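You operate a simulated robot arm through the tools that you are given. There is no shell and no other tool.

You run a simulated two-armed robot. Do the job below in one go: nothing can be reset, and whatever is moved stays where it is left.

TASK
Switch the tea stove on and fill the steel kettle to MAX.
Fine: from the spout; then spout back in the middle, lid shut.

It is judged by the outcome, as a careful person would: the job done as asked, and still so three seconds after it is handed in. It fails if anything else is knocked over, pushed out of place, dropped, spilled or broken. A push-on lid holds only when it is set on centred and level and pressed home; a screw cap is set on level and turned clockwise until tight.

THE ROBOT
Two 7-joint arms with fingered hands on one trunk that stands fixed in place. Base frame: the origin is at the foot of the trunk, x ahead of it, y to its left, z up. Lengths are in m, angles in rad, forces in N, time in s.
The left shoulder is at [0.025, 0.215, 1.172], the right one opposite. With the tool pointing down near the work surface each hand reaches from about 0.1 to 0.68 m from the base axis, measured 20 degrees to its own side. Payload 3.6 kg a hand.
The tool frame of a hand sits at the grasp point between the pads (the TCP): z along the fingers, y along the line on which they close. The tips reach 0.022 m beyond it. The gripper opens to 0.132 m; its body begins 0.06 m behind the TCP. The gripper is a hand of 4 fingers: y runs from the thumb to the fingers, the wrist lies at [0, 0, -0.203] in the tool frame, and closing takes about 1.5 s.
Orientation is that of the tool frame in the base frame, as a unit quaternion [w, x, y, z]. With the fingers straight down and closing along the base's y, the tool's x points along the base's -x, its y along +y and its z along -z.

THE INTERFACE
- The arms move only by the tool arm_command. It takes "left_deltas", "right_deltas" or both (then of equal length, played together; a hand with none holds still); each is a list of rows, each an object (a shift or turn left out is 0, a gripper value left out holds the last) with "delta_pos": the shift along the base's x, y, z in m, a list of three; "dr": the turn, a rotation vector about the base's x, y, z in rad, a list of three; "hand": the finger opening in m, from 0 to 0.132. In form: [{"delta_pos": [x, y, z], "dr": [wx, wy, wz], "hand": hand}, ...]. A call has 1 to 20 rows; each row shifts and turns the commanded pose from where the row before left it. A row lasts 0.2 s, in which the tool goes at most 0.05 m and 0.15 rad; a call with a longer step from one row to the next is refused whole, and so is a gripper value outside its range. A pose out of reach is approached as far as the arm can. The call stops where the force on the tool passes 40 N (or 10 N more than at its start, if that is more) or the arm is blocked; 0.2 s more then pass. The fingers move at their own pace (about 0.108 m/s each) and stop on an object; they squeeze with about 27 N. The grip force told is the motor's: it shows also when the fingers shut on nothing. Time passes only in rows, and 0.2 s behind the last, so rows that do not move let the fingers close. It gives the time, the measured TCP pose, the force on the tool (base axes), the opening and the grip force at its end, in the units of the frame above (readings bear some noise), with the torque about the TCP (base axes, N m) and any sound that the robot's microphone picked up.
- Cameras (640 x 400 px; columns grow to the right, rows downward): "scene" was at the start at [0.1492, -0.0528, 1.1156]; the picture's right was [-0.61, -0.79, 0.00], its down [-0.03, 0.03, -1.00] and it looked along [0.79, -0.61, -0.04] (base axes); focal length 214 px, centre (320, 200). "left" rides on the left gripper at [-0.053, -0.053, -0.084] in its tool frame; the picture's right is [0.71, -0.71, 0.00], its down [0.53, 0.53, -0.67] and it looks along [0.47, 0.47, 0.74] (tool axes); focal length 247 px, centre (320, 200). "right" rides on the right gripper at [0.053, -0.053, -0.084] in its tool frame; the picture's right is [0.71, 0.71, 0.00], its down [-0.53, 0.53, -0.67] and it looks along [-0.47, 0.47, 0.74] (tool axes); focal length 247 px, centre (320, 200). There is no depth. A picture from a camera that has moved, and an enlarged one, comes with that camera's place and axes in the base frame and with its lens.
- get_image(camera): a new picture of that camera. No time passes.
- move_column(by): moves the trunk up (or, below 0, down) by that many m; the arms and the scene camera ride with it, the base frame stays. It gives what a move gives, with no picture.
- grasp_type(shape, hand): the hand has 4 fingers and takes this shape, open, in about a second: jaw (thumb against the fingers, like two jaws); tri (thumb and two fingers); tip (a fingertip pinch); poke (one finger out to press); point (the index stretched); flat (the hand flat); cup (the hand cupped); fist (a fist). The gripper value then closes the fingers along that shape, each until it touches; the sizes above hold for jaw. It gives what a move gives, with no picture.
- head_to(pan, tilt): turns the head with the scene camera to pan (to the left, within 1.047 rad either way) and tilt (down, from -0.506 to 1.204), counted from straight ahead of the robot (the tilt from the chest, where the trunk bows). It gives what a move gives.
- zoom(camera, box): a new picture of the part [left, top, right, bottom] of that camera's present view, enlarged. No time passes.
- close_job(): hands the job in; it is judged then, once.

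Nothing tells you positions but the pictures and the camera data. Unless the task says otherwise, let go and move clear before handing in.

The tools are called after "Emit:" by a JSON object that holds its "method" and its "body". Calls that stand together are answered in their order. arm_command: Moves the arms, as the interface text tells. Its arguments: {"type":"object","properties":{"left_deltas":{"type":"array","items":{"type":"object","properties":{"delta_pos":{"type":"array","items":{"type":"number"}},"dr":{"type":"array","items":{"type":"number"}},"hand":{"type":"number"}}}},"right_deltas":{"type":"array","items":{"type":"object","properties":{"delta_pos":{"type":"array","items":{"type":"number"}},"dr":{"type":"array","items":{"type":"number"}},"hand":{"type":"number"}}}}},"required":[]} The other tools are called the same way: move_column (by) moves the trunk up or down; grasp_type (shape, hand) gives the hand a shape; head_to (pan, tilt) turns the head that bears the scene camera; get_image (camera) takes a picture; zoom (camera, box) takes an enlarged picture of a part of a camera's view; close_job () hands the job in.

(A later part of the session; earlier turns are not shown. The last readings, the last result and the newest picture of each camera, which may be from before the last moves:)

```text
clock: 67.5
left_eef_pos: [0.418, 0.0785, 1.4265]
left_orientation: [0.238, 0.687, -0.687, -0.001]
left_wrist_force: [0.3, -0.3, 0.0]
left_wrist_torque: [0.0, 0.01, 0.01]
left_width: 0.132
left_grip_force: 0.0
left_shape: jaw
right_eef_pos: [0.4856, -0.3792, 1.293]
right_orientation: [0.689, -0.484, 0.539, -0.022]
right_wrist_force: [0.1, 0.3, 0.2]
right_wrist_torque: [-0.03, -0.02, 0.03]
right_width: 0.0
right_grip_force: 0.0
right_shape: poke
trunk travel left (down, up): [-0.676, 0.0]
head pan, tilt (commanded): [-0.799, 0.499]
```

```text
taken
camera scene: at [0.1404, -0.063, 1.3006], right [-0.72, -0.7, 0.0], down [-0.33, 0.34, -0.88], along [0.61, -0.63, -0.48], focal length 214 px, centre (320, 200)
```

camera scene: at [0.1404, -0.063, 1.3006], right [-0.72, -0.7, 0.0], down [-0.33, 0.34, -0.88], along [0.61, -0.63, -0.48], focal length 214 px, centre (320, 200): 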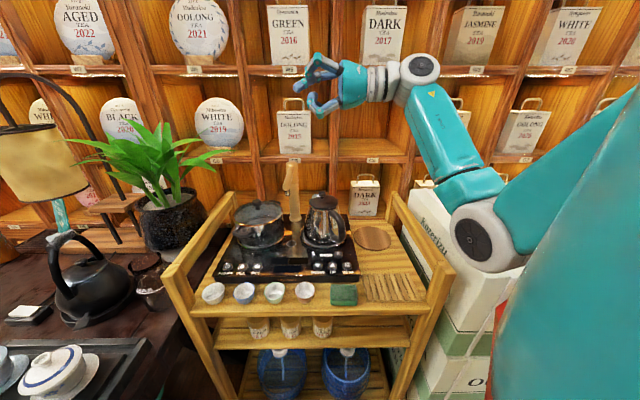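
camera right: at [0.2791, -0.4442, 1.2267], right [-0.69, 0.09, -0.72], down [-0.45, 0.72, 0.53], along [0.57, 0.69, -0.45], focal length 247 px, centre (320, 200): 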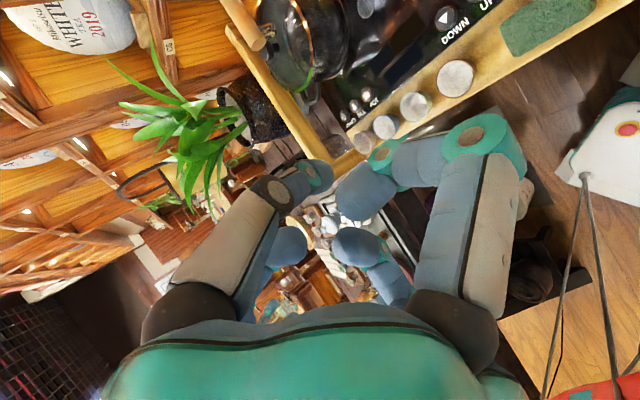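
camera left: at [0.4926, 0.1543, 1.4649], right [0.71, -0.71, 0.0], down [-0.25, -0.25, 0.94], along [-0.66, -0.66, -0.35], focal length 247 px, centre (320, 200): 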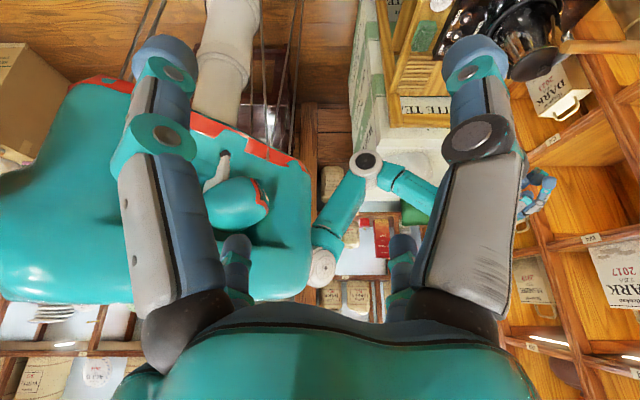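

The elbow is now out and low, the hand points forward-left, and the stove is in clear view. I'll move the hand toward a spot high above the front-left of the stove and tilt it downward gradually.

Emit:
{"method": "arm_command", "body": {"right_deltas": [{"delta_pos": [0.01, 0.02, 0]}, {"delta_pos": [0.01, 0.02, 0]}, {"delta_pos": [0.01, 0.02, 0]}, {"delta_pos": [0.01, 0.02, 0]}, {"delta_pos": [0.01, 0.02, 0]}, {"delta_pos": [0.01, 0.0, -0.01], "dr": [-0.084, 0.1, 0]}, {"delta_pos": [0.01, 0.0, -0.01], "dr": [-0.084, 0.1, 0]}, {"delta_pos": [0.01, 0.0, -0.01], "dr": [-0.084, 0.1, 0]}]}}

Emit:
{"method": "get_image", "body": {"camera": "scene"}}

```text
clock: 69.3
left_eef_pos: [0.4182, 0.0813, 1.4255]
left_orientation: [0.238, 0.687, -0.686, -0.001]
left_wrist_force: [0.4, -0.6, 0.3]
left_wrist_torque: [-0.01, -0.02, 0.01]
left_width: 0.1316
left_grip_force: 0.0
left_shape: jaw
right_eef_pos: [0.5659, -0.2793, 1.2611]
right_orientation: [0.533, -0.566, 0.629, -0.017]
right_wrist_force: [-0.3, 0.5, -0.2]
right_wrist_torque: [-0.04, 0.0, 0.0]
right_width: 0.0
right_grip_force: 0.2
right_shape: poke
trunk travel left (down, up): [-0.676, 0.0]
head pan, tilt (commanded): [-0.799, 0.499]
```

```text
taken
camera scene: at [0.1409, -0.0625, 1.3006], right [-0.72, -0.7, 0.0], down [-0.34, 0.34, -0.88], along [0.61, -0.63, -0.48], focal length 214 px, centre (320, 200)
```

scene: 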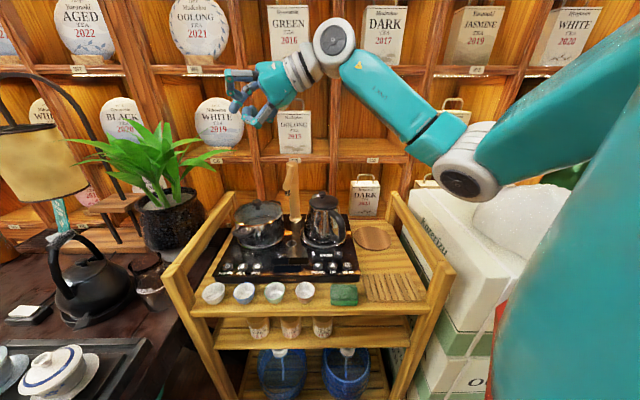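

This works with no limits so far. I'll lower the trunk by 0.126 m for reach, then tilt further toward 45° and approach a hover over POWER.

Emit:
{"method": "move_column", "body": {"by": -0.126}}

Emit:
{"method": "arm_command", "body": {"right_deltas": [{"delta_pos": [0.005, 0.012, 0], "dr": [-0.055, 0.065, 0]}, {"delta_pos": [0.005, 0.012, 0], "dr": [-0.055, 0.065, 0]}, {"delta_pos": [0.005, 0.012, 0], "dr": [-0.055, 0.065, 0]}, {"delta_pos": [0.005, 0.012, -0.01], "dr": [-0.055, 0.065, 0]}, {"delta_pos": [0.005, 0.012, -0.02]}, {"delta_pos": [0.005, 0.01, -0.02]}, {"delta_pos": [0, 0, -0.02]}, {"delta_pos": [0, 0, -0.02]}]}}

Emit:
{"method": "get_image", "body": {"camera": "scene"}}

Emit:
{"method": "get_image", "body": {"camera": "right"}}

```text
clock: 70.9
left_eef_pos: [0.417, 0.0804, 1.2996]
left_orientation: [0.238, 0.687, -0.687, 0.0]
left_wrist_force: [0.3, 0.0, 0.0]
left_wrist_torque: [0.03, -0.01, 0.03]
left_width: 0.1319
left_grip_force: 0.1
left_shape: jaw
right_eef_pos: [0.5647, -0.2791, 1.1377]
right_orientation: [0.534, -0.565, 0.628, -0.018]
right_wrist_force: [0.2, -0.3, 0.5]
right_wrist_torque: [0.0, -0.02, -0.01]
right_width: 0.0
right_grip_force: 0.0
right_shape: poke
trunk travel left (down, up): [-0.55, 0.126]
head pan, tilt (commanded): [-0.799, 0.499]
```

```text
clock: 72.7
left_eef_pos: [0.4173, 0.0816, 1.2994]
left_orientation: [0.238, 0.687, -0.686, 0.0]
left_wrist_force: [-0.5, -0.5, -0.1]
left_wrist_torque: [-0.04, -0.02, -0.01]
left_width: 0.1317
left_grip_force: 0.0
left_shape: jaw
right_eef_pos: [0.5954, -0.2097, 1.0456]
right_orientation: [0.383, -0.618, 0.686, -0.014]
right_wrist_force: [0.2, 0.7, -0.8]
right_wrist_torque: [-0.02, 0.0, -0.02]
right_width: 0.0002
right_grip_force: 0.0
right_shape: poke
trunk travel left (down, up): [-0.55, 0.126]
head pan, tilt (commanded): [-0.799, 0.499]
```

```text
taken
camera scene: at [0.1406, -0.0624, 1.1742], right [-0.72, -0.7, 0.0], down [-0.33, 0.34, -0.88], along [0.61, -0.63, -0.48], focal length 214 px, centre (320, 200)
```

scene: 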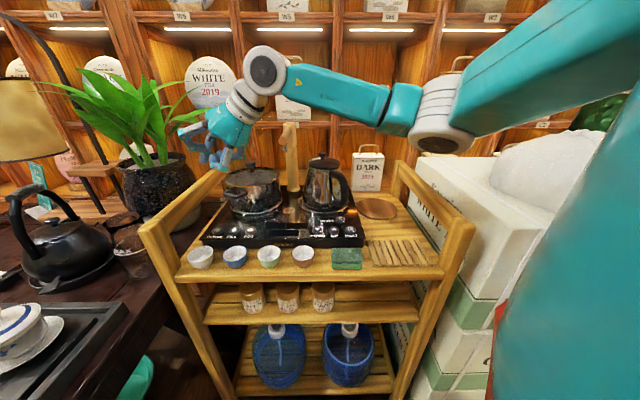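

```text
taken
camera right: at [0.5969, -0.3058, 1.1052], right [-0.55, -0.44, -0.71], down [-0.83, 0.27, 0.48], along [-0.02, 0.86, -0.52], focal length 247 px, centre (320, 200)
```

right: 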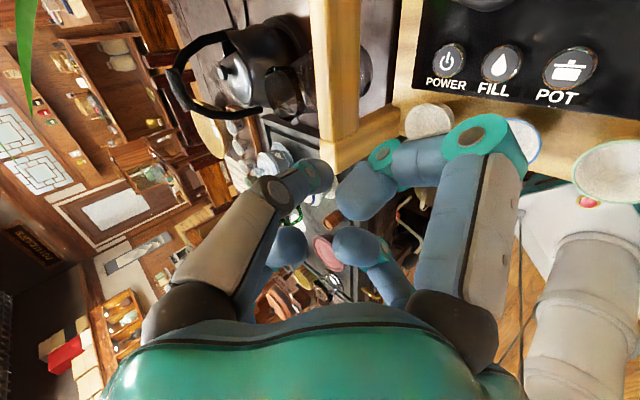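

The right camera now sees POWER, FILL and POT clearly. POWER works out at (0.632, -0.196), and the rail is about 0.034 m to its left. I'll steepen the tilt slightly to about 33° from vertical so the curled fingers stay clear, and descend partway.

Emit:
{"method": "arm_command", "body": {"right_deltas": [{"dr": [-0.0645, 0.0765, 0]}, {"dr": [-0.0645, 0.0765, 0]}, {"delta_pos": [0.006, 0.001, -0.02]}, {"delta_pos": [0.006, 0.001, -0.02]}, {"delta_pos": [0.006, 0.001, -0.02]}, {"delta_pos": [0.006, 0.001, -0.02]}]}}

Emit:
{"method": "zoom", "body": {"camera": "scene", "box": [130, 80, 370, 280]}}

Emit:
{"method": "get_image", "body": {"camera": "right"}}

```text
clock: 74.1
left_eef_pos: [0.4183, 0.0807, 1.2994]
left_orientation: [0.238, 0.687, -0.687, -0.001]
left_wrist_force: [0.1, 0.6, -0.2]
left_wrist_torque: [-0.01, 0.01, 0.02]
left_width: 0.132
left_grip_force: 0.1
left_shape: jaw
right_eef_pos: [0.6191, -0.2056, 0.9669]
right_orientation: [0.289, -0.641, 0.711, -0.009]
right_wrist_force: [0.5, 0.5, -0.3]
right_wrist_torque: [-0.02, -0.02, 0.0]
right_width: 0.0
right_grip_force: 0.1
right_shape: poke
trunk travel left (down, up): [-0.55, 0.126]
head pan, tilt (commanded): [-0.799, 0.499]
```

```text
2.00 times, centred on (250, 180) of scene
camera zoom: at [0.1407, -0.0624, 1.1742], right [-0.72, -0.7, 0.0], down [-0.33, 0.34, -0.88], along [0.61, -0.63, -0.48], focal length 429 px, centre (460, 240)
```

zoom: 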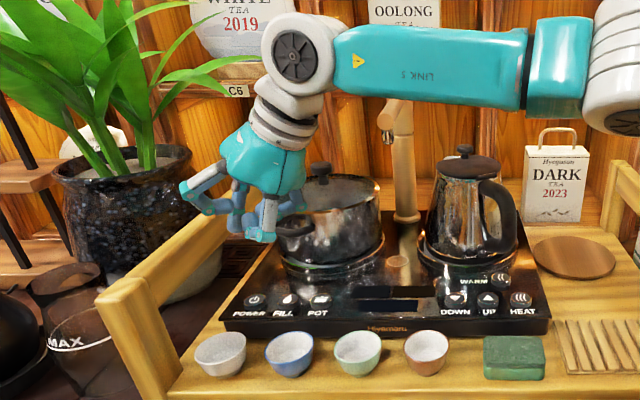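

```text
taken
camera right: at [0.6311, -0.293, 1.0366], right [-0.65, -0.52, -0.55], down [-0.75, 0.34, 0.56], along [-0.11, 0.78, -0.61], focal length 247 px, centre (320, 200)
```

right: 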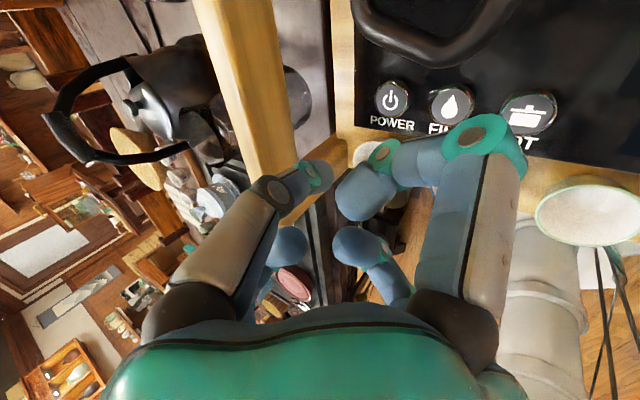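

The wrist camera hangs right behind the hand, close to the pot's rim and handle, so pressing like this could bump the pot. I'll go back up and roll the hand about 90° so the camera swings over the open panel instead.

Emit:
{"method": "arm_command", "body": {"right_deltas": [{"delta_pos": [-0.005, 0, 0.03]}, {"delta_pos": [-0.005, 0, 0.03]}, {"delta_pos": [0, 0, 0.03]}, {"dr": [0.0592, 0.0501, -0.1166]}, {"dr": [0.0592, 0.0501, -0.1166]}, {"dr": [0.0592, 0.0501, -0.1166]}, {"dr": [0.0592, 0.0501, -0.1166]}, {"dr": [0.0592, 0.0501, -0.1166]}, {"dr": [0.0592, 0.0501, -0.1166]}, {"dr": [0.0592, 0.0501, -0.1166]}, {"dr": [0.0592, 0.0501, -0.1166]}, {"dr": [0.0592, 0.0501, -0.1166]}, {"dr": [0.0592, 0.0501, -0.1166]}, {"dr": [0.0592, 0.0501, -0.1166]}]}}

Emit:
{"method": "get_image", "body": {"camera": "scene"}}

Emit:
{"method": "get_image", "body": {"camera": "right"}}

```text
clock: 77.1
left_eef_pos: [0.4176, 0.0794, 1.2995]
left_orientation: [0.238, 0.687, -0.687, 0.0]
left_wrist_force: [0.2, 0.3, -0.2]
left_wrist_torque: [0.02, 0.0, -0.01]
left_width: 0.1317
left_grip_force: 0.0
left_shape: jaw
right_eef_pos: [0.6072, -0.205, 1.0576]
right_orientation: [0.213, 0.036, 0.957, 0.193]
right_wrist_force: [0.0, 0.4, 0.0]
right_wrist_torque: [0.0, -0.01, 0.0]
right_width: 0.0
right_grip_force: 0.1
right_shape: poke
trunk travel left (down, up): [-0.55, 0.126]
head pan, tilt (commanded): [-0.799, 0.499]
```

```text
taken
camera scene: at [0.1405, -0.0624, 1.1742], right [-0.72, -0.7, 0.0], down [-0.33, 0.34, -0.88], along [0.61, -0.63, -0.48], focal length 214 px, centre (320, 200)
```

scene: 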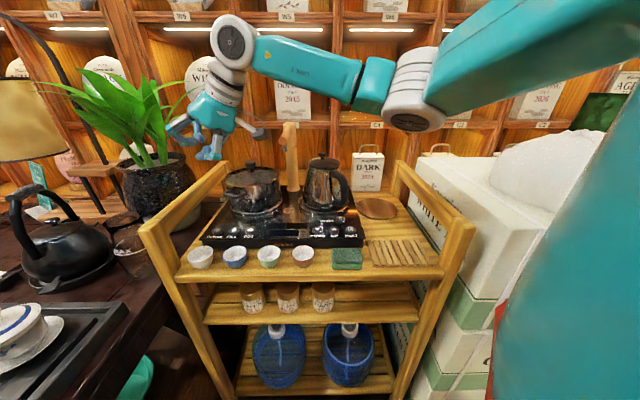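

```text
taken
camera right: at [0.5244, -0.2754, 1.0861], right [-0.65, 0.76, -0.01], down [0.19, 0.17, 0.97], along [0.74, 0.63, -0.25], focal length 247 px, centre (320, 200)
```

right: 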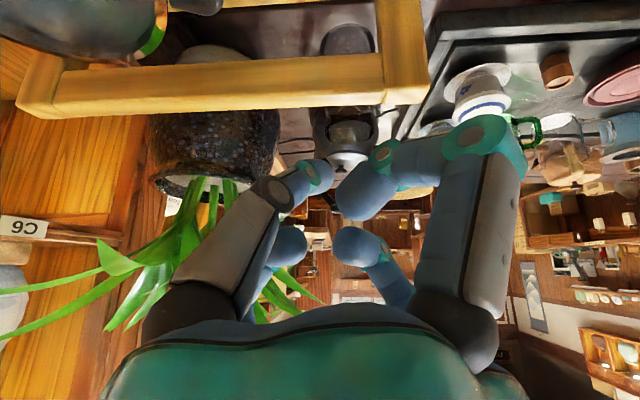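

The roll worked and the camera is now over the open panel side. I'll descend to about 0.03 m above the button and check the alignment.

Emit:
{"method": "arm_command", "body": {"right_deltas": [{"delta_pos": [0.003, 0, -0.02]}, {"delta_pos": [0.003, 0, -0.02]}, {"delta_pos": [0.003, 0, -0.02]}, {"delta_pos": [0.003, 0, -0.02]}, {"delta_pos": [0.003, 0, -0.02]}, {"delta_pos": [0.003, 0, -0.02]}, {"delta_pos": [0.001, 0, -0.015]}, {"delta_pos": [0, 0, -0.01]}]}}

Emit:
{"method": "zoom", "body": {"camera": "scene", "box": [150, 150, 310, 280]}}

Emit:
{"method": "get_image", "body": {"camera": "right"}}

```text
clock: 78.9
left_eef_pos: [0.4177, 0.0807, 1.299]
left_orientation: [0.238, 0.687, -0.686, 0.001]
left_wrist_force: [-0.3, 0.3, 0.0]
left_wrist_torque: [-0.03, 0.02, -0.02]
left_width: 0.1318
left_grip_force: 0.1
left_shape: jaw
right_eef_pos: [0.6271, -0.2052, 0.913]
right_orientation: [0.212, 0.034, 0.957, 0.194]
right_wrist_force: [0.0, -0.2, 0.7]
right_wrist_torque: [0.0, 0.01, 0.0]
right_width: 0.0002
right_grip_force: 0.1
right_shape: poke
trunk travel left (down, up): [-0.55, 0.126]
head pan, tilt (commanded): [-0.799, 0.499]
```

```text
3.08 times, centred on (230, 215) of scene
camera zoom: at [0.1406, -0.0624, 1.1742], right [-0.72, -0.7, 0.0], down [-0.33, 0.34, -0.88], along [0.61, -0.63, -0.48], focal length 660 px, centre (597, 154)
```

zoom: 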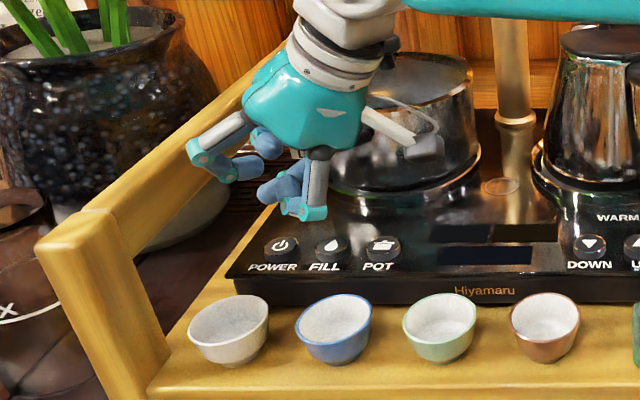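

```text
taken
camera right: at [0.5443, -0.276, 0.9409], right [-0.65, 0.76, -0.01], down [0.19, 0.17, 0.97], along [0.73, 0.63, -0.25], focal length 247 px, centre (320, 200)
```

right: 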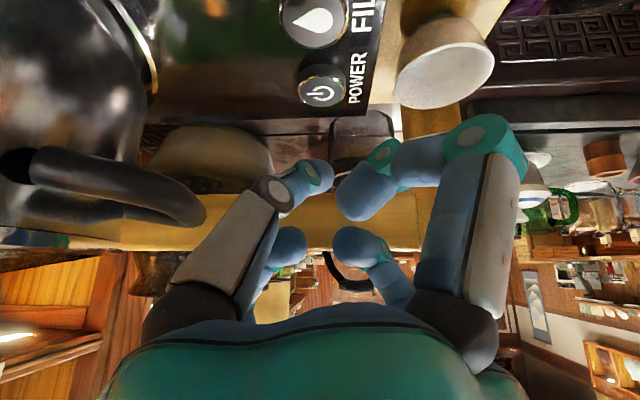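

The tip centre is at about (0.629, -0.203, 0.898) and POWER is at about (0.633, -0.198), so only a few millimetres of correction are needed. I'll shift and lower to just above the button, then check.

Emit:
{"method": "arm_command", "body": {"right_deltas": [{"delta_pos": [0.003, 0.004, -0.01]}, {"delta_pos": [0, 0, -0.01]}, {"delta_pos": [0, 0, -0.01]}]}}

Emit:
{"method": "zoom", "body": {"camera": "right", "box": [220, 40, 420, 200]}}

Emit:
{"method": "zoom", "body": {"camera": "scene", "box": [180, 170, 280, 260]}}

```text
clock: 79.7
left_eef_pos: [0.4172, 0.0812, 1.2986]
left_orientation: [0.238, 0.687, -0.686, 0.0]
left_wrist_force: [0.7, 0.2, 0.2]
left_wrist_torque: [0.07, 0.01, 0.02]
left_width: 0.1316
left_grip_force: 0.1
left_shape: jaw
right_eef_pos: [0.6313, -0.2004, 0.8803]
right_orientation: [0.213, 0.035, 0.957, 0.193]
right_wrist_force: [-0.3, 0.3, -1.2]
right_wrist_torque: [-0.01, -0.03, 0.0]
right_width: 0.0001
right_grip_force: 0.1
right_shape: poke
trunk travel left (down, up): [-0.55, 0.126]
head pan, tilt (commanded): [-0.799, 0.499]
```

```text
2.50 times, centred on (320, 120) of right
camera zoom: at [0.5474, -0.2718, 0.9103], right [-0.65, 0.76, -0.01], down [0.19, 0.17, 0.97], along [0.73, 0.63, -0.25], focal length 617 px, centre (320, 400)
```

zoom: 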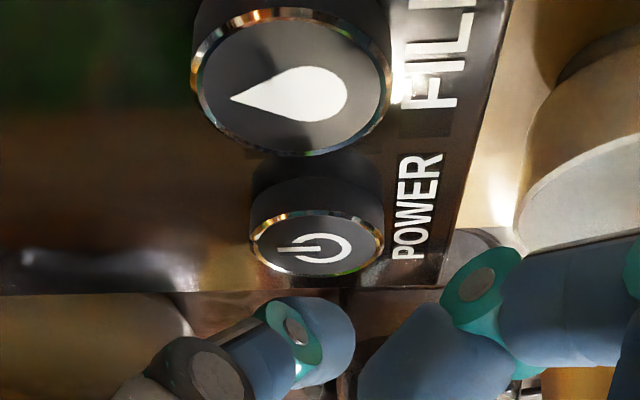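

```text
4.44 times, centred on (230, 215) of scene
camera zoom: at [0.1406, -0.0623, 1.1742], right [-0.72, -0.7, 0.0], down [-0.33, 0.34, -0.88], along [0.61, -0.63, -0.48], focal length 953 px, centre (720, 133)
```

zoom: 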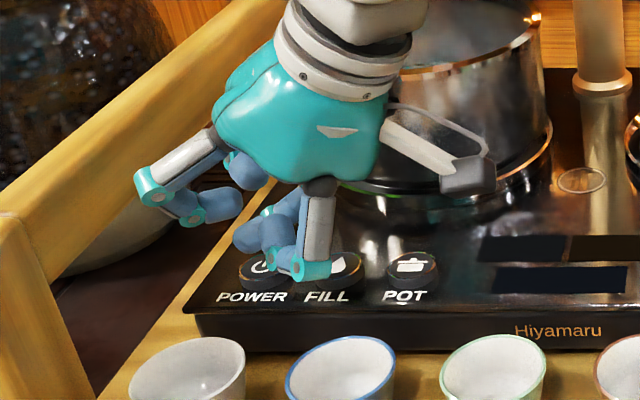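

The button top is at about (0.635, -0.197, 0.846), and the fingertip bottom is roughly 0.01 m above it and centred. I'll press down in small steps and watch the force.

Emit:
{"method": "arm_command", "body": {"right_deltas": [{"delta_pos": [0.002, 0, -0.003]}, {"delta_pos": [0, 0, -0.003]}, {"delta_pos": [0, 0, -0.003]}, {"delta_pos": [0, 0, -0.003]}]}}

Emit:
{"method": "zoom", "body": {"camera": "right", "box": [220, 40, 420, 200]}}

```text
clock: 80.7
left_eef_pos: [0.4166, 0.0807, 1.3002]
left_orientation: [0.238, 0.687, -0.687, -0.001]
left_wrist_force: [0.4, -0.7, -1.1]
left_wrist_torque: [0.04, 0.02, -0.04]
left_width: 0.132
left_grip_force: 0.0
left_shape: jaw
right_eef_pos: [0.6326, -0.202, 0.8698]
right_orientation: [0.213, 0.034, 0.957, 0.193]
right_wrist_force: [-0.3, 0.6, 0.7]
right_wrist_torque: [0.0, -0.02, -0.01]
right_width: 0.0001
right_grip_force: 0.0
right_shape: poke
trunk travel left (down, up): [-0.55, 0.126]
head pan, tilt (commanded): [-0.799, 0.499]
```

```text
2.50 times, centred on (320, 120) of right
camera zoom: at [0.5498, -0.2727, 0.8995], right [-0.65, 0.76, -0.01], down [0.19, 0.17, 0.97], along [0.73, 0.63, -0.25], focal length 617 px, centre (320, 400)
```

zoom: 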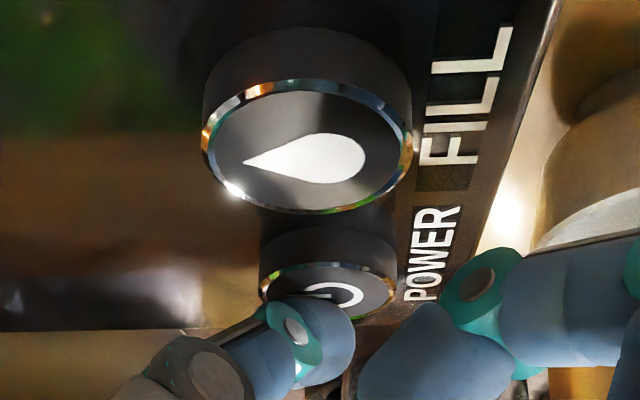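

The tip is directly over POWER now, without contact yet. I'll continue pressing in small steps.

Emit:
{"method": "arm_command", "body": {"right_deltas": [{"delta_pos": [0, 0, -0.003]}, {"delta_pos": [0, 0, -0.003]}, {"delta_pos": [0, 0, -0.002]}]}}

Emit:
{"method": "zoom", "body": {"camera": "right", "box": [220, 40, 420, 200]}}

Emit:
{"method": "zoom", "body": {"camera": "scene", "box": [180, 170, 370, 270]}}

```text
clock: 81.5
left_eef_pos: [0.4167, 0.0808, 1.3004]
left_orientation: [0.237, 0.688, -0.686, 0.0]
left_wrist_force: [0.8, 0.1, -0.2]
left_wrist_torque: [0.01, 0.0, 0.02]
left_width: 0.1321
left_grip_force: 0.0
left_shape: jaw
right_eef_pos: [0.6332, -0.2017, 0.8642]
right_orientation: [0.216, 0.034, 0.957, 0.193]
right_wrist_force: [0.4, -3.7, 8.8]
right_wrist_torque: [0.0, -0.04, -0.05]
right_width: 0.0
right_grip_force: 0.1
right_shape: poke
trunk travel left (down, up): [-0.55, 0.126]
head pan, tilt (commanded): [-0.799, 0.499]
heard: click
```

```text
2.50 times, centred on (320, 120) of right
camera zoom: at [0.5493, -0.2717, 0.8931], right [-0.65, 0.76, -0.01], down [0.18, 0.17, 0.97], along [0.74, 0.63, -0.25], focal length 617 px, centre (320, 400)
```

zoom: 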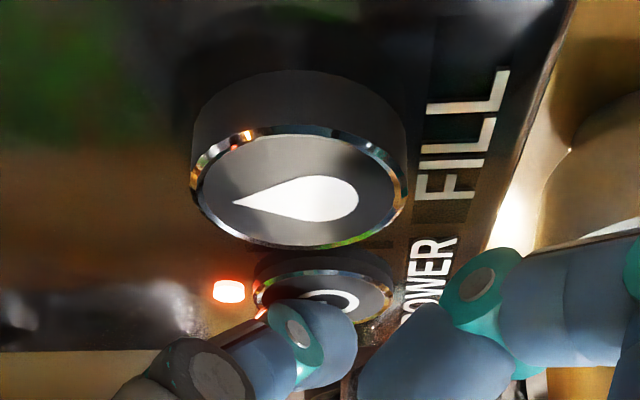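

```text
3.37 times, centred on (275, 220) of scene
camera zoom: at [0.1396, -0.0625, 1.1744], right [-0.72, -0.7, 0.0], down [-0.33, 0.34, -0.88], along [0.61, -0.63, -0.48], focal length 722 px, centre (472, 133)
```

zoom: 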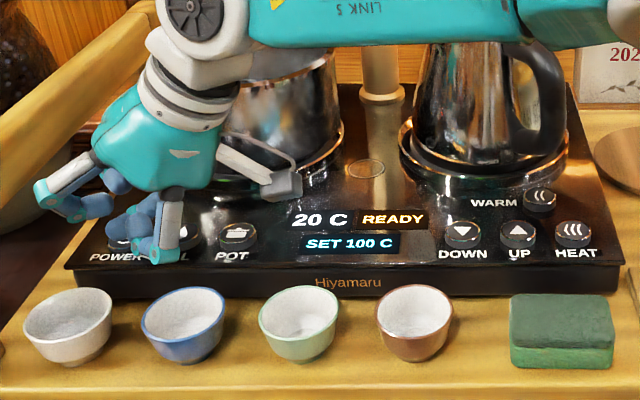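

POWER clicked: the red light is on and the display reads "20 C READY, SET 100 C". Now I'll lift straight off, rise, and reorient the hand toward the kettle with a forward tilt lined up with the lid hinge.

Emit:
{"method": "arm_command", "body": {"right_deltas": [{"delta_pos": [0, 0, 0.01]}, {"delta_pos": [0, 0, 0.02]}, {"delta_pos": [0, 0, 0.04]}, {"delta_pos": [-0.01, 0, 0.04]}, {"delta_pos": [-0.01, 0, 0.04]}, {"delta_pos": [-0.01, 0, 0.04]}, {"delta_pos": [-0.02, -0.02, 0.04]}, {"delta_pos": [-0.02, -0.03, 0.03], "dr": [-0.0876, -0.0565, -0.0749]}, {"delta_pos": [-0.03, -0.03, 0], "dr": [-0.0876, -0.0565, -0.0749]}, {"delta_pos": [-0.03, -0.03, 0], "dr": [-0.0876, -0.0565, -0.0749]}, {"delta_pos": [-0.02, -0.03, 0], "dr": [-0.0876, -0.0565, -0.0749]}, {"delta_pos": [-0.02, -0.03, 0], "dr": [-0.0876, -0.0565, -0.0749]}]}}

Emit:
{"method": "grasp_type", "body": {"hand": "right", "shape": "tip"}}

Emit:
{"method": "get_image", "body": {"camera": "scene"}}

Emit:
{"method": "get_image", "body": {"camera": "right"}}

```text
clock: 84.1
left_eef_pos: [0.4168, 0.0811, 1.2991]
left_orientation: [0.237, 0.688, -0.686, 0.001]
left_wrist_force: [-0.1, 0.0, 0.3]
left_wrist_torque: [0.02, -0.01, 0.0]
left_width: 0.132
left_grip_force: 0.1
left_shape: jaw
right_eef_pos: [0.4625, -0.3693, 1.1212]
right_orientation: [0.38, 0.135, 0.913, -0.057]
right_wrist_force: [0.1, 0.3, -0.6]
right_wrist_torque: [-0.02, 0.02, 0.01]
right_width: 0.0003
right_grip_force: 0.1
right_shape: poke
trunk travel left (down, up): [-0.55, 0.126]
head pan, tilt (commanded): [-0.799, 0.499]
```

```text
clock: 85.0
left_eef_pos: [0.4175, 0.0791, 1.2983]
left_orientation: [0.238, 0.687, -0.687, -0.001]
left_wrist_force: [-1.2, 0.2, -1.1]
left_wrist_torque: [-0.03, -0.02, -0.01]
left_width: 0.1318
left_grip_force: 0.0
left_shape: jaw
right_eef_pos: [0.4621, -0.37, 1.1198]
right_orientation: [0.379, 0.136, 0.914, -0.057]
right_wrist_force: [-0.6, -0.5, 0.9]
right_wrist_torque: [0.03, -0.03, 0.0]
right_width: 0.1319
right_grip_force: 0.1
right_shape: tip
trunk travel left (down, up): [-0.55, 0.126]
head pan, tilt (commanded): [-0.799, 0.499]
```

```text
taken
camera scene: at [0.1401, -0.0625, 1.1743], right [-0.72, -0.7, 0.0], down [-0.33, 0.34, -0.88], along [0.61, -0.63, -0.48], focal length 214 px, centre (320, 200)
```

scene: 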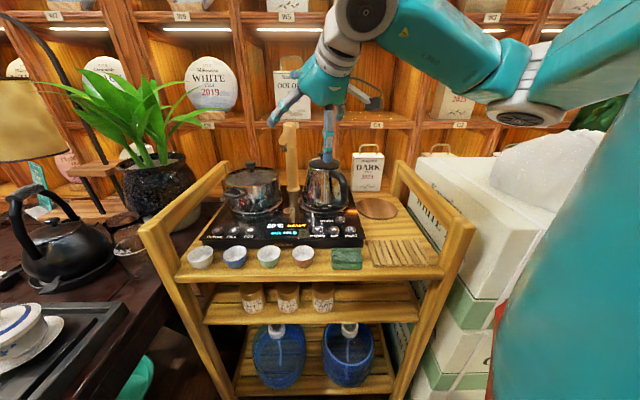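

```text
taken
camera right: at [0.3541, -0.3917, 1.1432], right [-0.27, 0.82, -0.5], down [0.06, 0.53, 0.84], along [0.96, 0.2, -0.19], focal length 247 px, centre (320, 200)
```

right: 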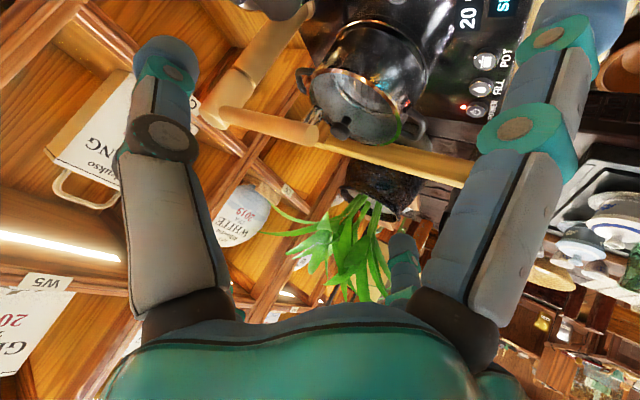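

The stove is on, and the hand is now near the kettle with the right tilt. I'll zoom in to see what the "tip" shape looks like and check the kettle lid and spout.

Emit:
{"method": "zoom", "body": {"camera": "scene", "box": [240, 20, 400, 220]}}

Emit:
{"method": "arm_command", "body": {"right_deltas": [{"hand": 0.03}, {"hand": 0.03}, {"hand": 0.03}, {"hand": 0.03}, {"hand": 0.03}, {"hand": 0.03}]}}

Emit:
{"method": "zoom", "body": {"camera": "scene", "box": [240, 20, 400, 220]}}

Emit:
{"method": "get_image", "body": {"camera": "right"}}

```text
2.00 times, centred on (320, 120) of scene
camera zoom: at [0.1401, -0.0625, 1.1743], right [-0.72, -0.7, 0.0], down [-0.33, 0.34, -0.88], along [0.61, -0.63, -0.48], focal length 429 px, centre (320, 360)
```

zoom: 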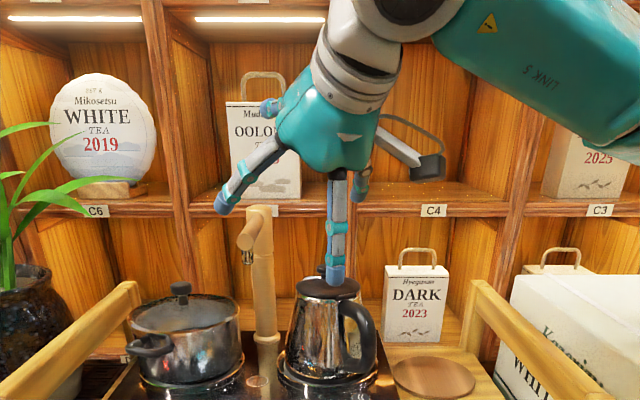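

```text
clock: 86.4
left_eef_pos: [0.4166, 0.0809, 1.2993]
left_orientation: [0.238, 0.687, -0.687, -0.002]
left_wrist_force: [-0.1, 1.2, 0.0]
left_wrist_torque: [0.0, 0.0, 0.0]
left_width: 0.1321
left_grip_force: 0.0
left_shape: jaw
right_eef_pos: [0.4619, -0.369, 1.1211]
right_orientation: [0.379, 0.136, 0.913, -0.057]
right_wrist_force: [-0.3, 0.3, -0.3]
right_wrist_torque: [0.0, 0.02, -0.02]
right_width: 0.0302
right_grip_force: 0.0
right_shape: tip
trunk travel left (down, up): [-0.55, 0.126]
head pan, tilt (commanded): [-0.799, 0.499]
```

```text
2.00 times, centred on (320, 120) of scene
camera zoom: at [0.1403, -0.0625, 1.1743], right [-0.72, -0.7, 0.0], down [-0.33, 0.34, -0.88], along [0.61, -0.63, -0.48], focal length 429 px, centre (320, 360)
```

zoom: 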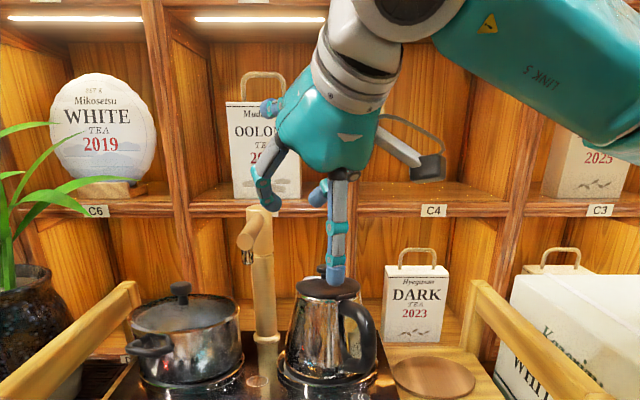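

```text
taken
camera right: at [0.354, -0.3919, 1.1431], right [-0.27, 0.82, -0.5], down [0.06, 0.53, 0.84], along [0.96, 0.2, -0.19], focal length 247 px, centre (320, 200)
```

right: 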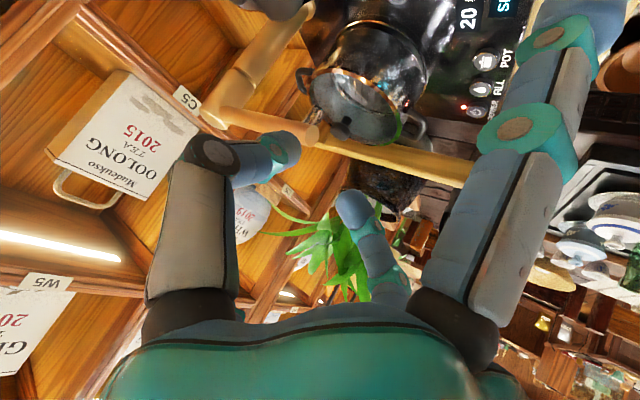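

In the "tip" shape the thumb and the opposite finger pinch, but another finger stays stretched out and would hit the kettle. I'll check how "tri" and "jaw" look when partly closed, still in free space.

Emit:
{"method": "grasp_type", "body": {"hand": "right", "shape": "tri"}}

Emit:
{"method": "arm_command", "body": {"right_deltas": [{"hand": 0.03}, {"hand": 0.03}, {"hand": 0.03}, {"hand": 0.03}, {"hand": 0.03}, {"hand": 0.03}]}}

Emit:
{"method": "zoom", "body": {"camera": "scene", "box": [260, 50, 380, 170]}}

Emit:
{"method": "get_image", "body": {"camera": "right"}}

Emit:
{"method": "grasp_type", "body": {"hand": "right", "shape": "jaw"}}

Emit:
{"method": "arm_command", "body": {"right_deltas": [{"hand": 0.03}, {"hand": 0.03}, {"hand": 0.03}, {"hand": 0.03}, {"hand": 0.03}, {"hand": 0.03}]}}

Emit:
{"method": "zoom", "body": {"camera": "scene", "box": [260, 50, 380, 170]}}

Emit:
{"method": "get_image", "body": {"camera": "right"}}

```text
clock: 87.3
left_eef_pos: [0.4176, 0.0804, 1.2996]
left_orientation: [0.237, 0.687, -0.687, -0.001]
left_wrist_force: [-0.7, 0.5, -0.1]
left_wrist_torque: [0.0, -0.01, 0.01]
left_width: 0.132
left_grip_force: 0.1
left_shape: jaw
right_eef_pos: [0.4642, -0.3691, 1.1213]
right_orientation: [0.378, 0.137, 0.914, -0.057]
right_wrist_force: [0.1, -0.2, -0.3]
right_wrist_torque: [-0.02, 0.03, 0.03]
right_width: 0.132
right_grip_force: 0.1
right_shape: tri
trunk travel left (down, up): [-0.55, 0.126]
head pan, tilt (commanded): [-0.799, 0.499]
```

```text
clock: 88.7
left_eef_pos: [0.4182, 0.0803, 1.3]
left_orientation: [0.239, 0.688, -0.686, -0.001]
left_wrist_force: [0.0, 0.2, 0.5]
left_wrist_torque: [0.04, -0.01, 0.0]
left_width: 0.132
left_grip_force: 0.0
left_shape: jaw
right_eef_pos: [0.4624, -0.3694, 1.1211]
right_orientation: [0.378, 0.137, 0.914, -0.057]
right_wrist_force: [0.5, -0.1, -0.5]
right_wrist_torque: [-0.01, 0.0, -0.01]
right_width: 0.0304
right_grip_force: 0.1
right_shape: tri
trunk travel left (down, up): [-0.55, 0.126]
head pan, tilt (commanded): [-0.799, 0.499]
```

```text
3.33 times, centred on (320, 110) of scene
camera zoom: at [0.1403, -0.0625, 1.1743], right [-0.72, -0.7, 0.0], down [-0.33, 0.34, -0.88], along [0.61, -0.63, -0.48], focal length 715 px, centre (320, 500)
```

zoom: 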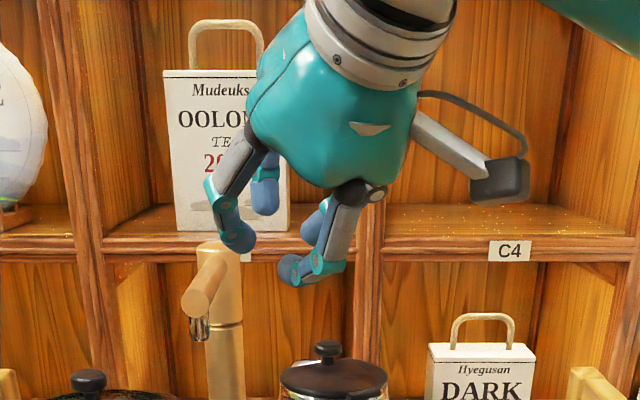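

```text
taken
camera right: at [0.3541, -0.3918, 1.1431], right [-0.27, 0.82, -0.5], down [0.06, 0.53, 0.84], along [0.96, 0.2, -0.19], focal length 247 px, centre (320, 200)
```

right: 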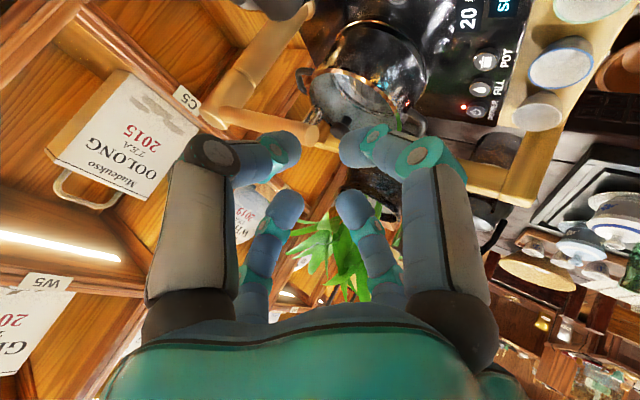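

```text
clock: 89.6
left_eef_pos: [0.4162, 0.0803, 1.299]
left_orientation: [0.237, 0.687, -0.686, -0.001]
left_wrist_force: [0.3, 0.4, 0.3]
left_wrist_torque: [0.01, -0.02, 0.02]
left_width: 0.132
left_grip_force: 0.0
left_shape: jaw
right_eef_pos: [0.4626, -0.3707, 1.1206]
right_orientation: [0.378, 0.137, 0.914, -0.058]
right_wrist_force: [0.4, -0.4, 0.9]
right_wrist_torque: [-0.01, -0.01, -0.03]
right_width: 0.1315
right_grip_force: 0.0
right_shape: jaw
trunk travel left (down, up): [-0.55, 0.126]
head pan, tilt (commanded): [-0.799, 0.499]
```

```text
clock: 91.0
left_eef_pos: [0.4181, 0.0817, 1.2992]
left_orientation: [0.238, 0.687, -0.686, 0.0]
left_wrist_force: [0.9, 0.2, -0.7]
left_wrist_torque: [0.02, -0.01, -0.02]
left_width: 0.1318
left_grip_force: 0.0
left_shape: jaw
right_eef_pos: [0.4626, -0.3689, 1.1199]
right_orientation: [0.378, 0.136, 0.914, -0.057]
right_wrist_force: [-0.2, -0.5, 0.3]
right_wrist_torque: [0.0, 0.02, -0.02]
right_width: 0.0303
right_grip_force: 0.0
right_shape: jaw
trunk travel left (down, up): [-0.55, 0.126]
head pan, tilt (commanded): [-0.799, 0.499]
```

```text
3.33 times, centred on (320, 110) of scene
camera zoom: at [0.1403, -0.0625, 1.1743], right [-0.72, -0.7, 0.0], down [-0.33, 0.34, -0.88], along [0.61, -0.63, -0.48], focal length 715 px, centre (320, 500)
```

zoom: 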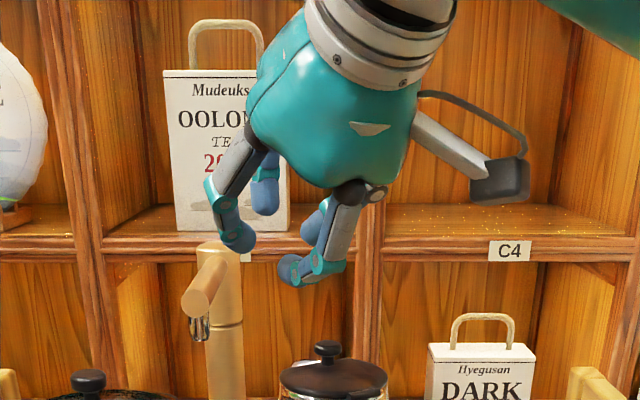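

```text
taken
camera right: at [0.3541, -0.3918, 1.1431], right [-0.27, 0.82, -0.5], down [0.06, 0.53, 0.84], along [0.96, 0.2, -0.19], focal length 247 px, centre (320, 200)
```

right: 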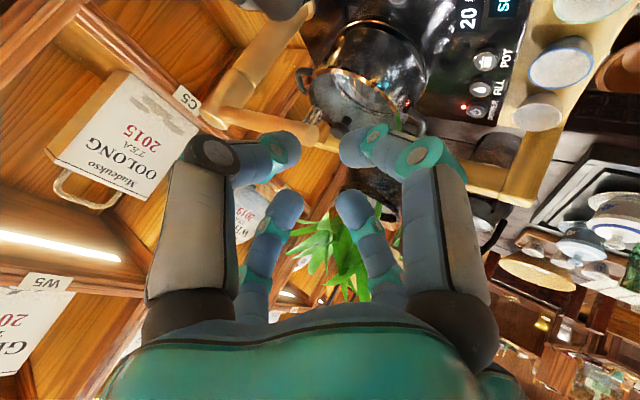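

Both jaw and tri close all four fingers around the centre, so a near-vertical jaw grip with the fingertips around the knob should work. I'll steepen the hand to about 15° from vertical, set a modest opening, and move above the knob.

Emit:
{"method": "arm_command", "body": {"right_deltas": [{"delta_pos": [0.012, -0.02, 0.008], "dr": [0.0384, 0.1252, 0], "hand": 0.06}, {"delta_pos": [0.012, -0.02, 0.008], "dr": [0.0384, 0.1252, 0], "hand": 0.06}, {"delta_pos": [0.012, -0.02, 0.008], "dr": [0.0384, 0.1252, 0], "hand": 0.06}, {"delta_pos": [0.012, -0.02, 0.006], "dr": [0.0384, 0.1252, 0], "hand": 0.06}, {"delta_pos": [0.014, -0.017, -0.01], "hand": 0.06}, {"delta_pos": [0.014, -0.016, -0.01], "hand": 0.06}, {"delta_pos": [0.012, -0.016, -0.01], "hand": 0.06}]}}

Emit:
{"method": "get_image", "body": {"camera": "right"}}

Emit:
{"method": "zoom", "body": {"camera": "scene", "box": [260, 80, 400, 220]}}

```text
clock: 92.6
left_eef_pos: [0.4173, 0.0804, 1.2994]
left_orientation: [0.238, 0.687, -0.687, -0.001]
left_wrist_force: [0.0, 0.1, 0.2]
left_wrist_torque: [-0.04, 0.0, -0.05]
left_width: 0.1318
left_grip_force: 0.0
left_shape: jaw
right_eef_pos: [0.5522, -0.5039, 1.1211]
right_orientation: [0.13, 0.145, 0.981, -0.019]
right_wrist_force: [0.3, 0.4, -0.1]
right_wrist_torque: [0.0, 0.01, -0.01]
right_width: 0.0601
right_grip_force: 0.1
right_shape: jaw
trunk travel left (down, up): [-0.55, 0.126]
head pan, tilt (commanded): [-0.799, 0.499]
```

```text
taken
camera right: at [0.4656, -0.5334, 1.1892], right [-0.45, 0.88, -0.18], down [0.47, 0.41, 0.78], along [0.76, 0.26, -0.6], focal length 247 px, centre (320, 200)
```

right: 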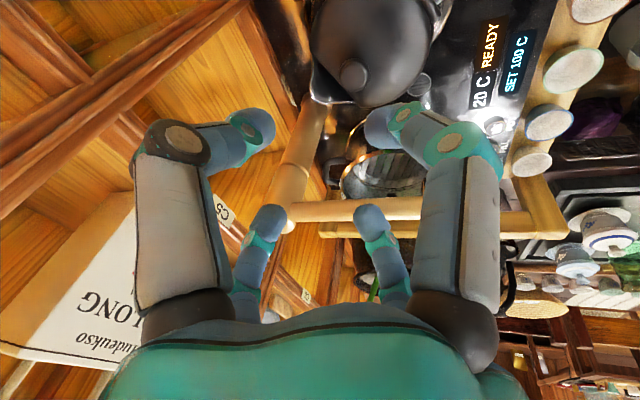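

```text
2.86 times, centred on (330, 150) of scene
camera zoom: at [0.1407, -0.0627, 1.1742], right [-0.72, -0.7, 0.0], down [-0.33, 0.34, -0.88], along [0.61, -0.63, -0.48], focal length 613 px, centre (291, 343)
```

zoom: 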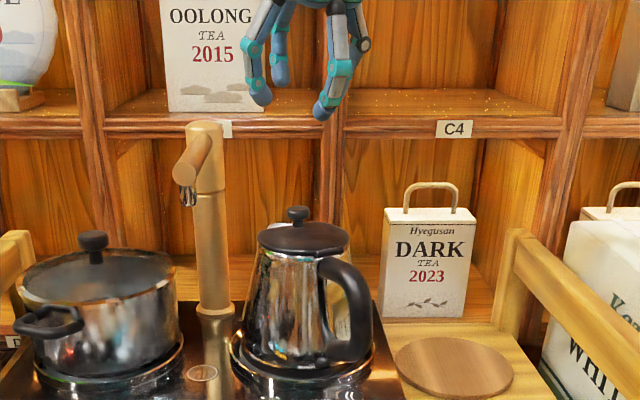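

Triangulating again gives the knob axis at about (0.5545, -0.4995) with its top near z 0.995. I'll descend most of the way with the fingers straddling it, then check before closing.

Emit:
{"method": "arm_command", "body": {"right_deltas": [{"delta_pos": [-0.001, 0.003, -0.02]}, {"delta_pos": [-0.001, 0.003, -0.02]}, {"delta_pos": [0, 0, -0.02]}, {"delta_pos": [0, 0, -0.02]}, {"delta_pos": [0, 0, -0.015]}]}}

Emit:
{"method": "get_image", "body": {"camera": "right"}}

Emit:
{"method": "zoom", "body": {"camera": "scene", "box": [280, 100, 380, 200]}}

```text
clock: 93.8
left_eef_pos: [0.4179, 0.0806, 1.2984]
left_orientation: [0.238, 0.687, -0.686, 0.0]
left_wrist_force: [-0.5, -0.6, 0.3]
left_wrist_torque: [0.01, 0.02, -0.01]
left_width: 0.1318
left_grip_force: 0.1
left_shape: jaw
right_eef_pos: [0.55, -0.4958, 1.026]
right_orientation: [0.129, 0.146, 0.981, -0.019]
right_wrist_force: [0.0, -0.3, -0.2]
right_wrist_torque: [-0.02, 0.0, 0.01]
right_width: 0.0598
right_grip_force: 0.0
right_shape: jaw
trunk travel left (down, up): [-0.55, 0.126]
head pan, tilt (commanded): [-0.799, 0.499]
```

```text
taken
camera right: at [0.4628, -0.5252, 1.0943], right [-0.45, 0.88, -0.18], down [0.47, 0.41, 0.78], along [0.76, 0.26, -0.6], focal length 247 px, centre (320, 200)
```

right: 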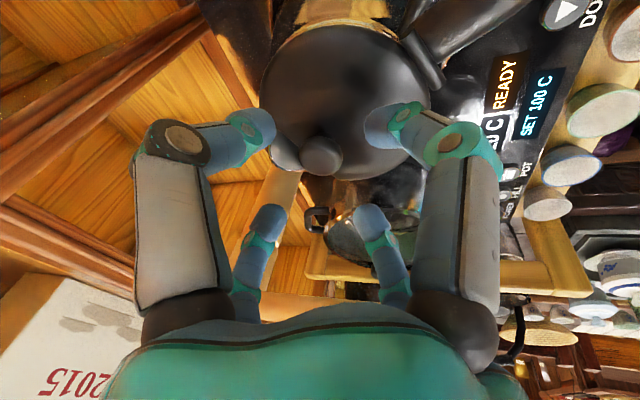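

```text
4.00 times, centred on (330, 150) of scene
camera zoom: at [0.1405, -0.0626, 1.1742], right [-0.72, -0.7, 0.0], down [-0.33, 0.34, -0.88], along [0.61, -0.63, -0.48], focal length 858 px, centre (280, 400)
```

zoom: 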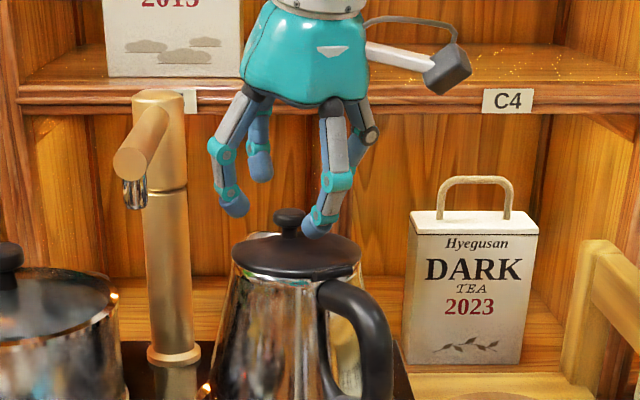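

The knob sits centred between the four fingertips in both views. I'll lower the last 0.015 m gently and then close on it.

Emit:
{"method": "arm_command", "body": {"right_deltas": [{"delta_pos": [0, 0, -0.005]}, {"delta_pos": [0, 0, -0.005]}, {"delta_pos": [0, 0, -0.004]}]}}

Emit:
{"method": "zoom", "body": {"camera": "right", "box": [200, 80, 440, 260]}}

Emit:
{"method": "zoom", "body": {"camera": "scene", "box": [300, 130, 370, 190]}}

```text
clock: 94.6
left_eef_pos: [0.4177, 0.0803, 1.2992]
left_orientation: [0.239, 0.687, -0.686, -0.002]
left_wrist_force: [-0.2, -0.6, 1.0]
left_wrist_torque: [0.02, 0.0, -0.01]
left_width: 0.1319
left_grip_force: 0.0
left_shape: jaw
right_eef_pos: [0.5481, -0.496, 1.0134]
right_orientation: [0.129, 0.145, 0.981, -0.019]
right_wrist_force: [-0.5, -0.3, -0.3]
right_wrist_torque: [-0.01, -0.01, 0.03]
right_width: 0.0596
right_grip_force: 0.0
right_shape: jaw
trunk travel left (down, up): [-0.55, 0.126]
head pan, tilt (commanded): [-0.799, 0.499]
```

```text
2.22 times, centred on (320, 170) of right
camera zoom: at [0.4625, -0.5248, 1.0809], right [-0.45, 0.88, -0.18], down [0.47, 0.41, 0.78], along [0.76, 0.26, -0.6], focal length 549 px, centre (320, 267)
```

zoom: 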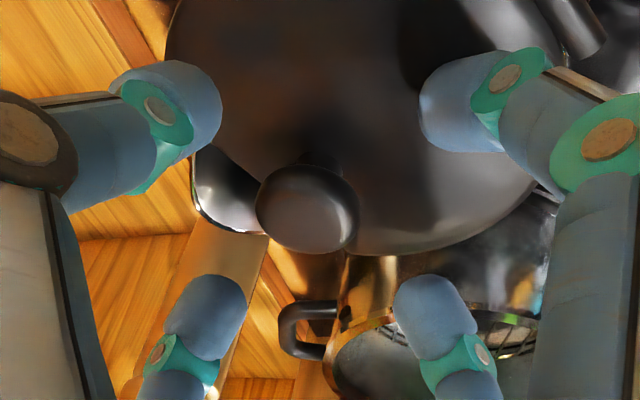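

```text
6.67 times, centred on (335, 160) of scene
camera zoom: at [0.1404, -0.0625, 1.1742], right [-0.72, -0.7, 0.0], down [-0.33, 0.34, -0.88], along [0.61, -0.63, -0.48], focal length 1430 px, centre (220, 467)
```

zoom: 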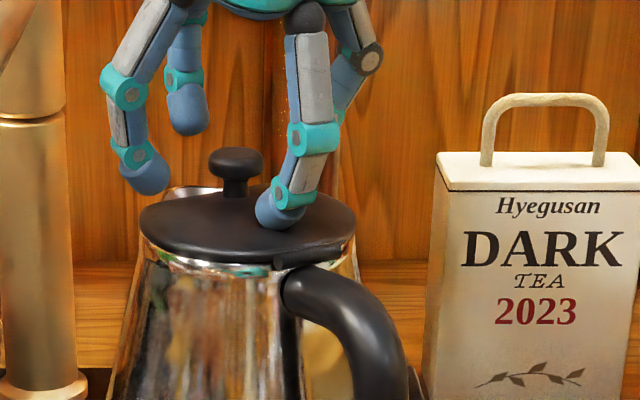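

The fingertips surround the knob, with the hinge-side finger closest to the lid. I'll narrow the opening to 0.045 first, lower a few millimetres more, and check the force.

Emit:
{"method": "arm_command", "body": {"right_deltas": [{"hand": 0.042}, {"hand": 0.042}, {"delta_pos": [0.001, -0.001, -0.003], "hand": 0.042}, {"delta_pos": [0.001, 0, -0.003], "hand": 0.042}]}}

Emit:
{"method": "zoom", "body": {"camera": "right", "box": [200, 80, 440, 260]}}

Emit:
{"method": "zoom", "body": {"camera": "scene", "box": [300, 130, 370, 190]}}

```text
clock: 95.6
left_eef_pos: [0.4159, 0.0802, 1.2999]
left_orientation: [-0.238, -0.686, 0.687, 0.0]
left_wrist_force: [0.4, 0.4, 0.4]
left_wrist_torque: [-0.01, 0.01, 0.0]
left_width: 0.1318
left_grip_force: 0.1
left_shape: jaw
right_eef_pos: [0.548, -0.4955, 1.0083]
right_orientation: [0.13, 0.147, 0.98, -0.02]
right_wrist_force: [-3.9, -0.9, 6.8]
right_wrist_torque: [0.02, 0.19, 0.03]
right_width: 0.0423
right_grip_force: 0.0
right_shape: jaw
trunk travel left (down, up): [-0.55, 0.126]
head pan, tilt (commanded): [-0.799, 0.499]
```

```text
2.22 times, centred on (320, 170) of right
camera zoom: at [0.4627, -0.5249, 1.0763], right [-0.45, 0.88, -0.18], down [0.47, 0.41, 0.78], along [0.76, 0.26, -0.59], focal length 549 px, centre (320, 267)
```

zoom: 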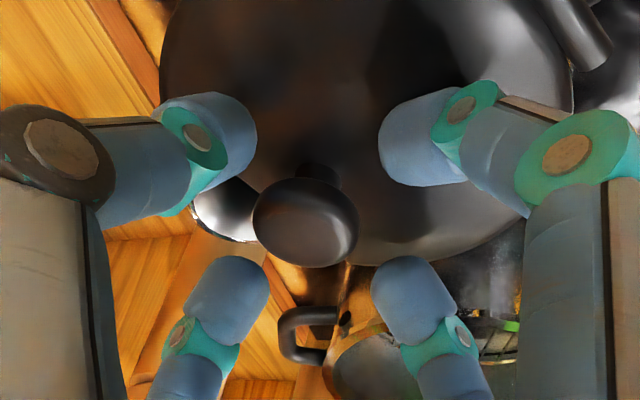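

```text
6.67 times, centred on (335, 160) of scene
camera zoom: at [0.1392, -0.0622, 1.1745], right [-0.72, -0.7, 0.0], down [-0.33, 0.34, -0.88], along [0.61, -0.63, -0.48], focal length 1430 px, centre (220, 467)
```

zoom: 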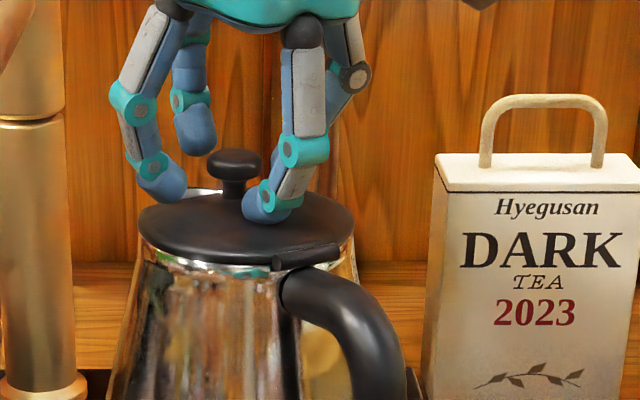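

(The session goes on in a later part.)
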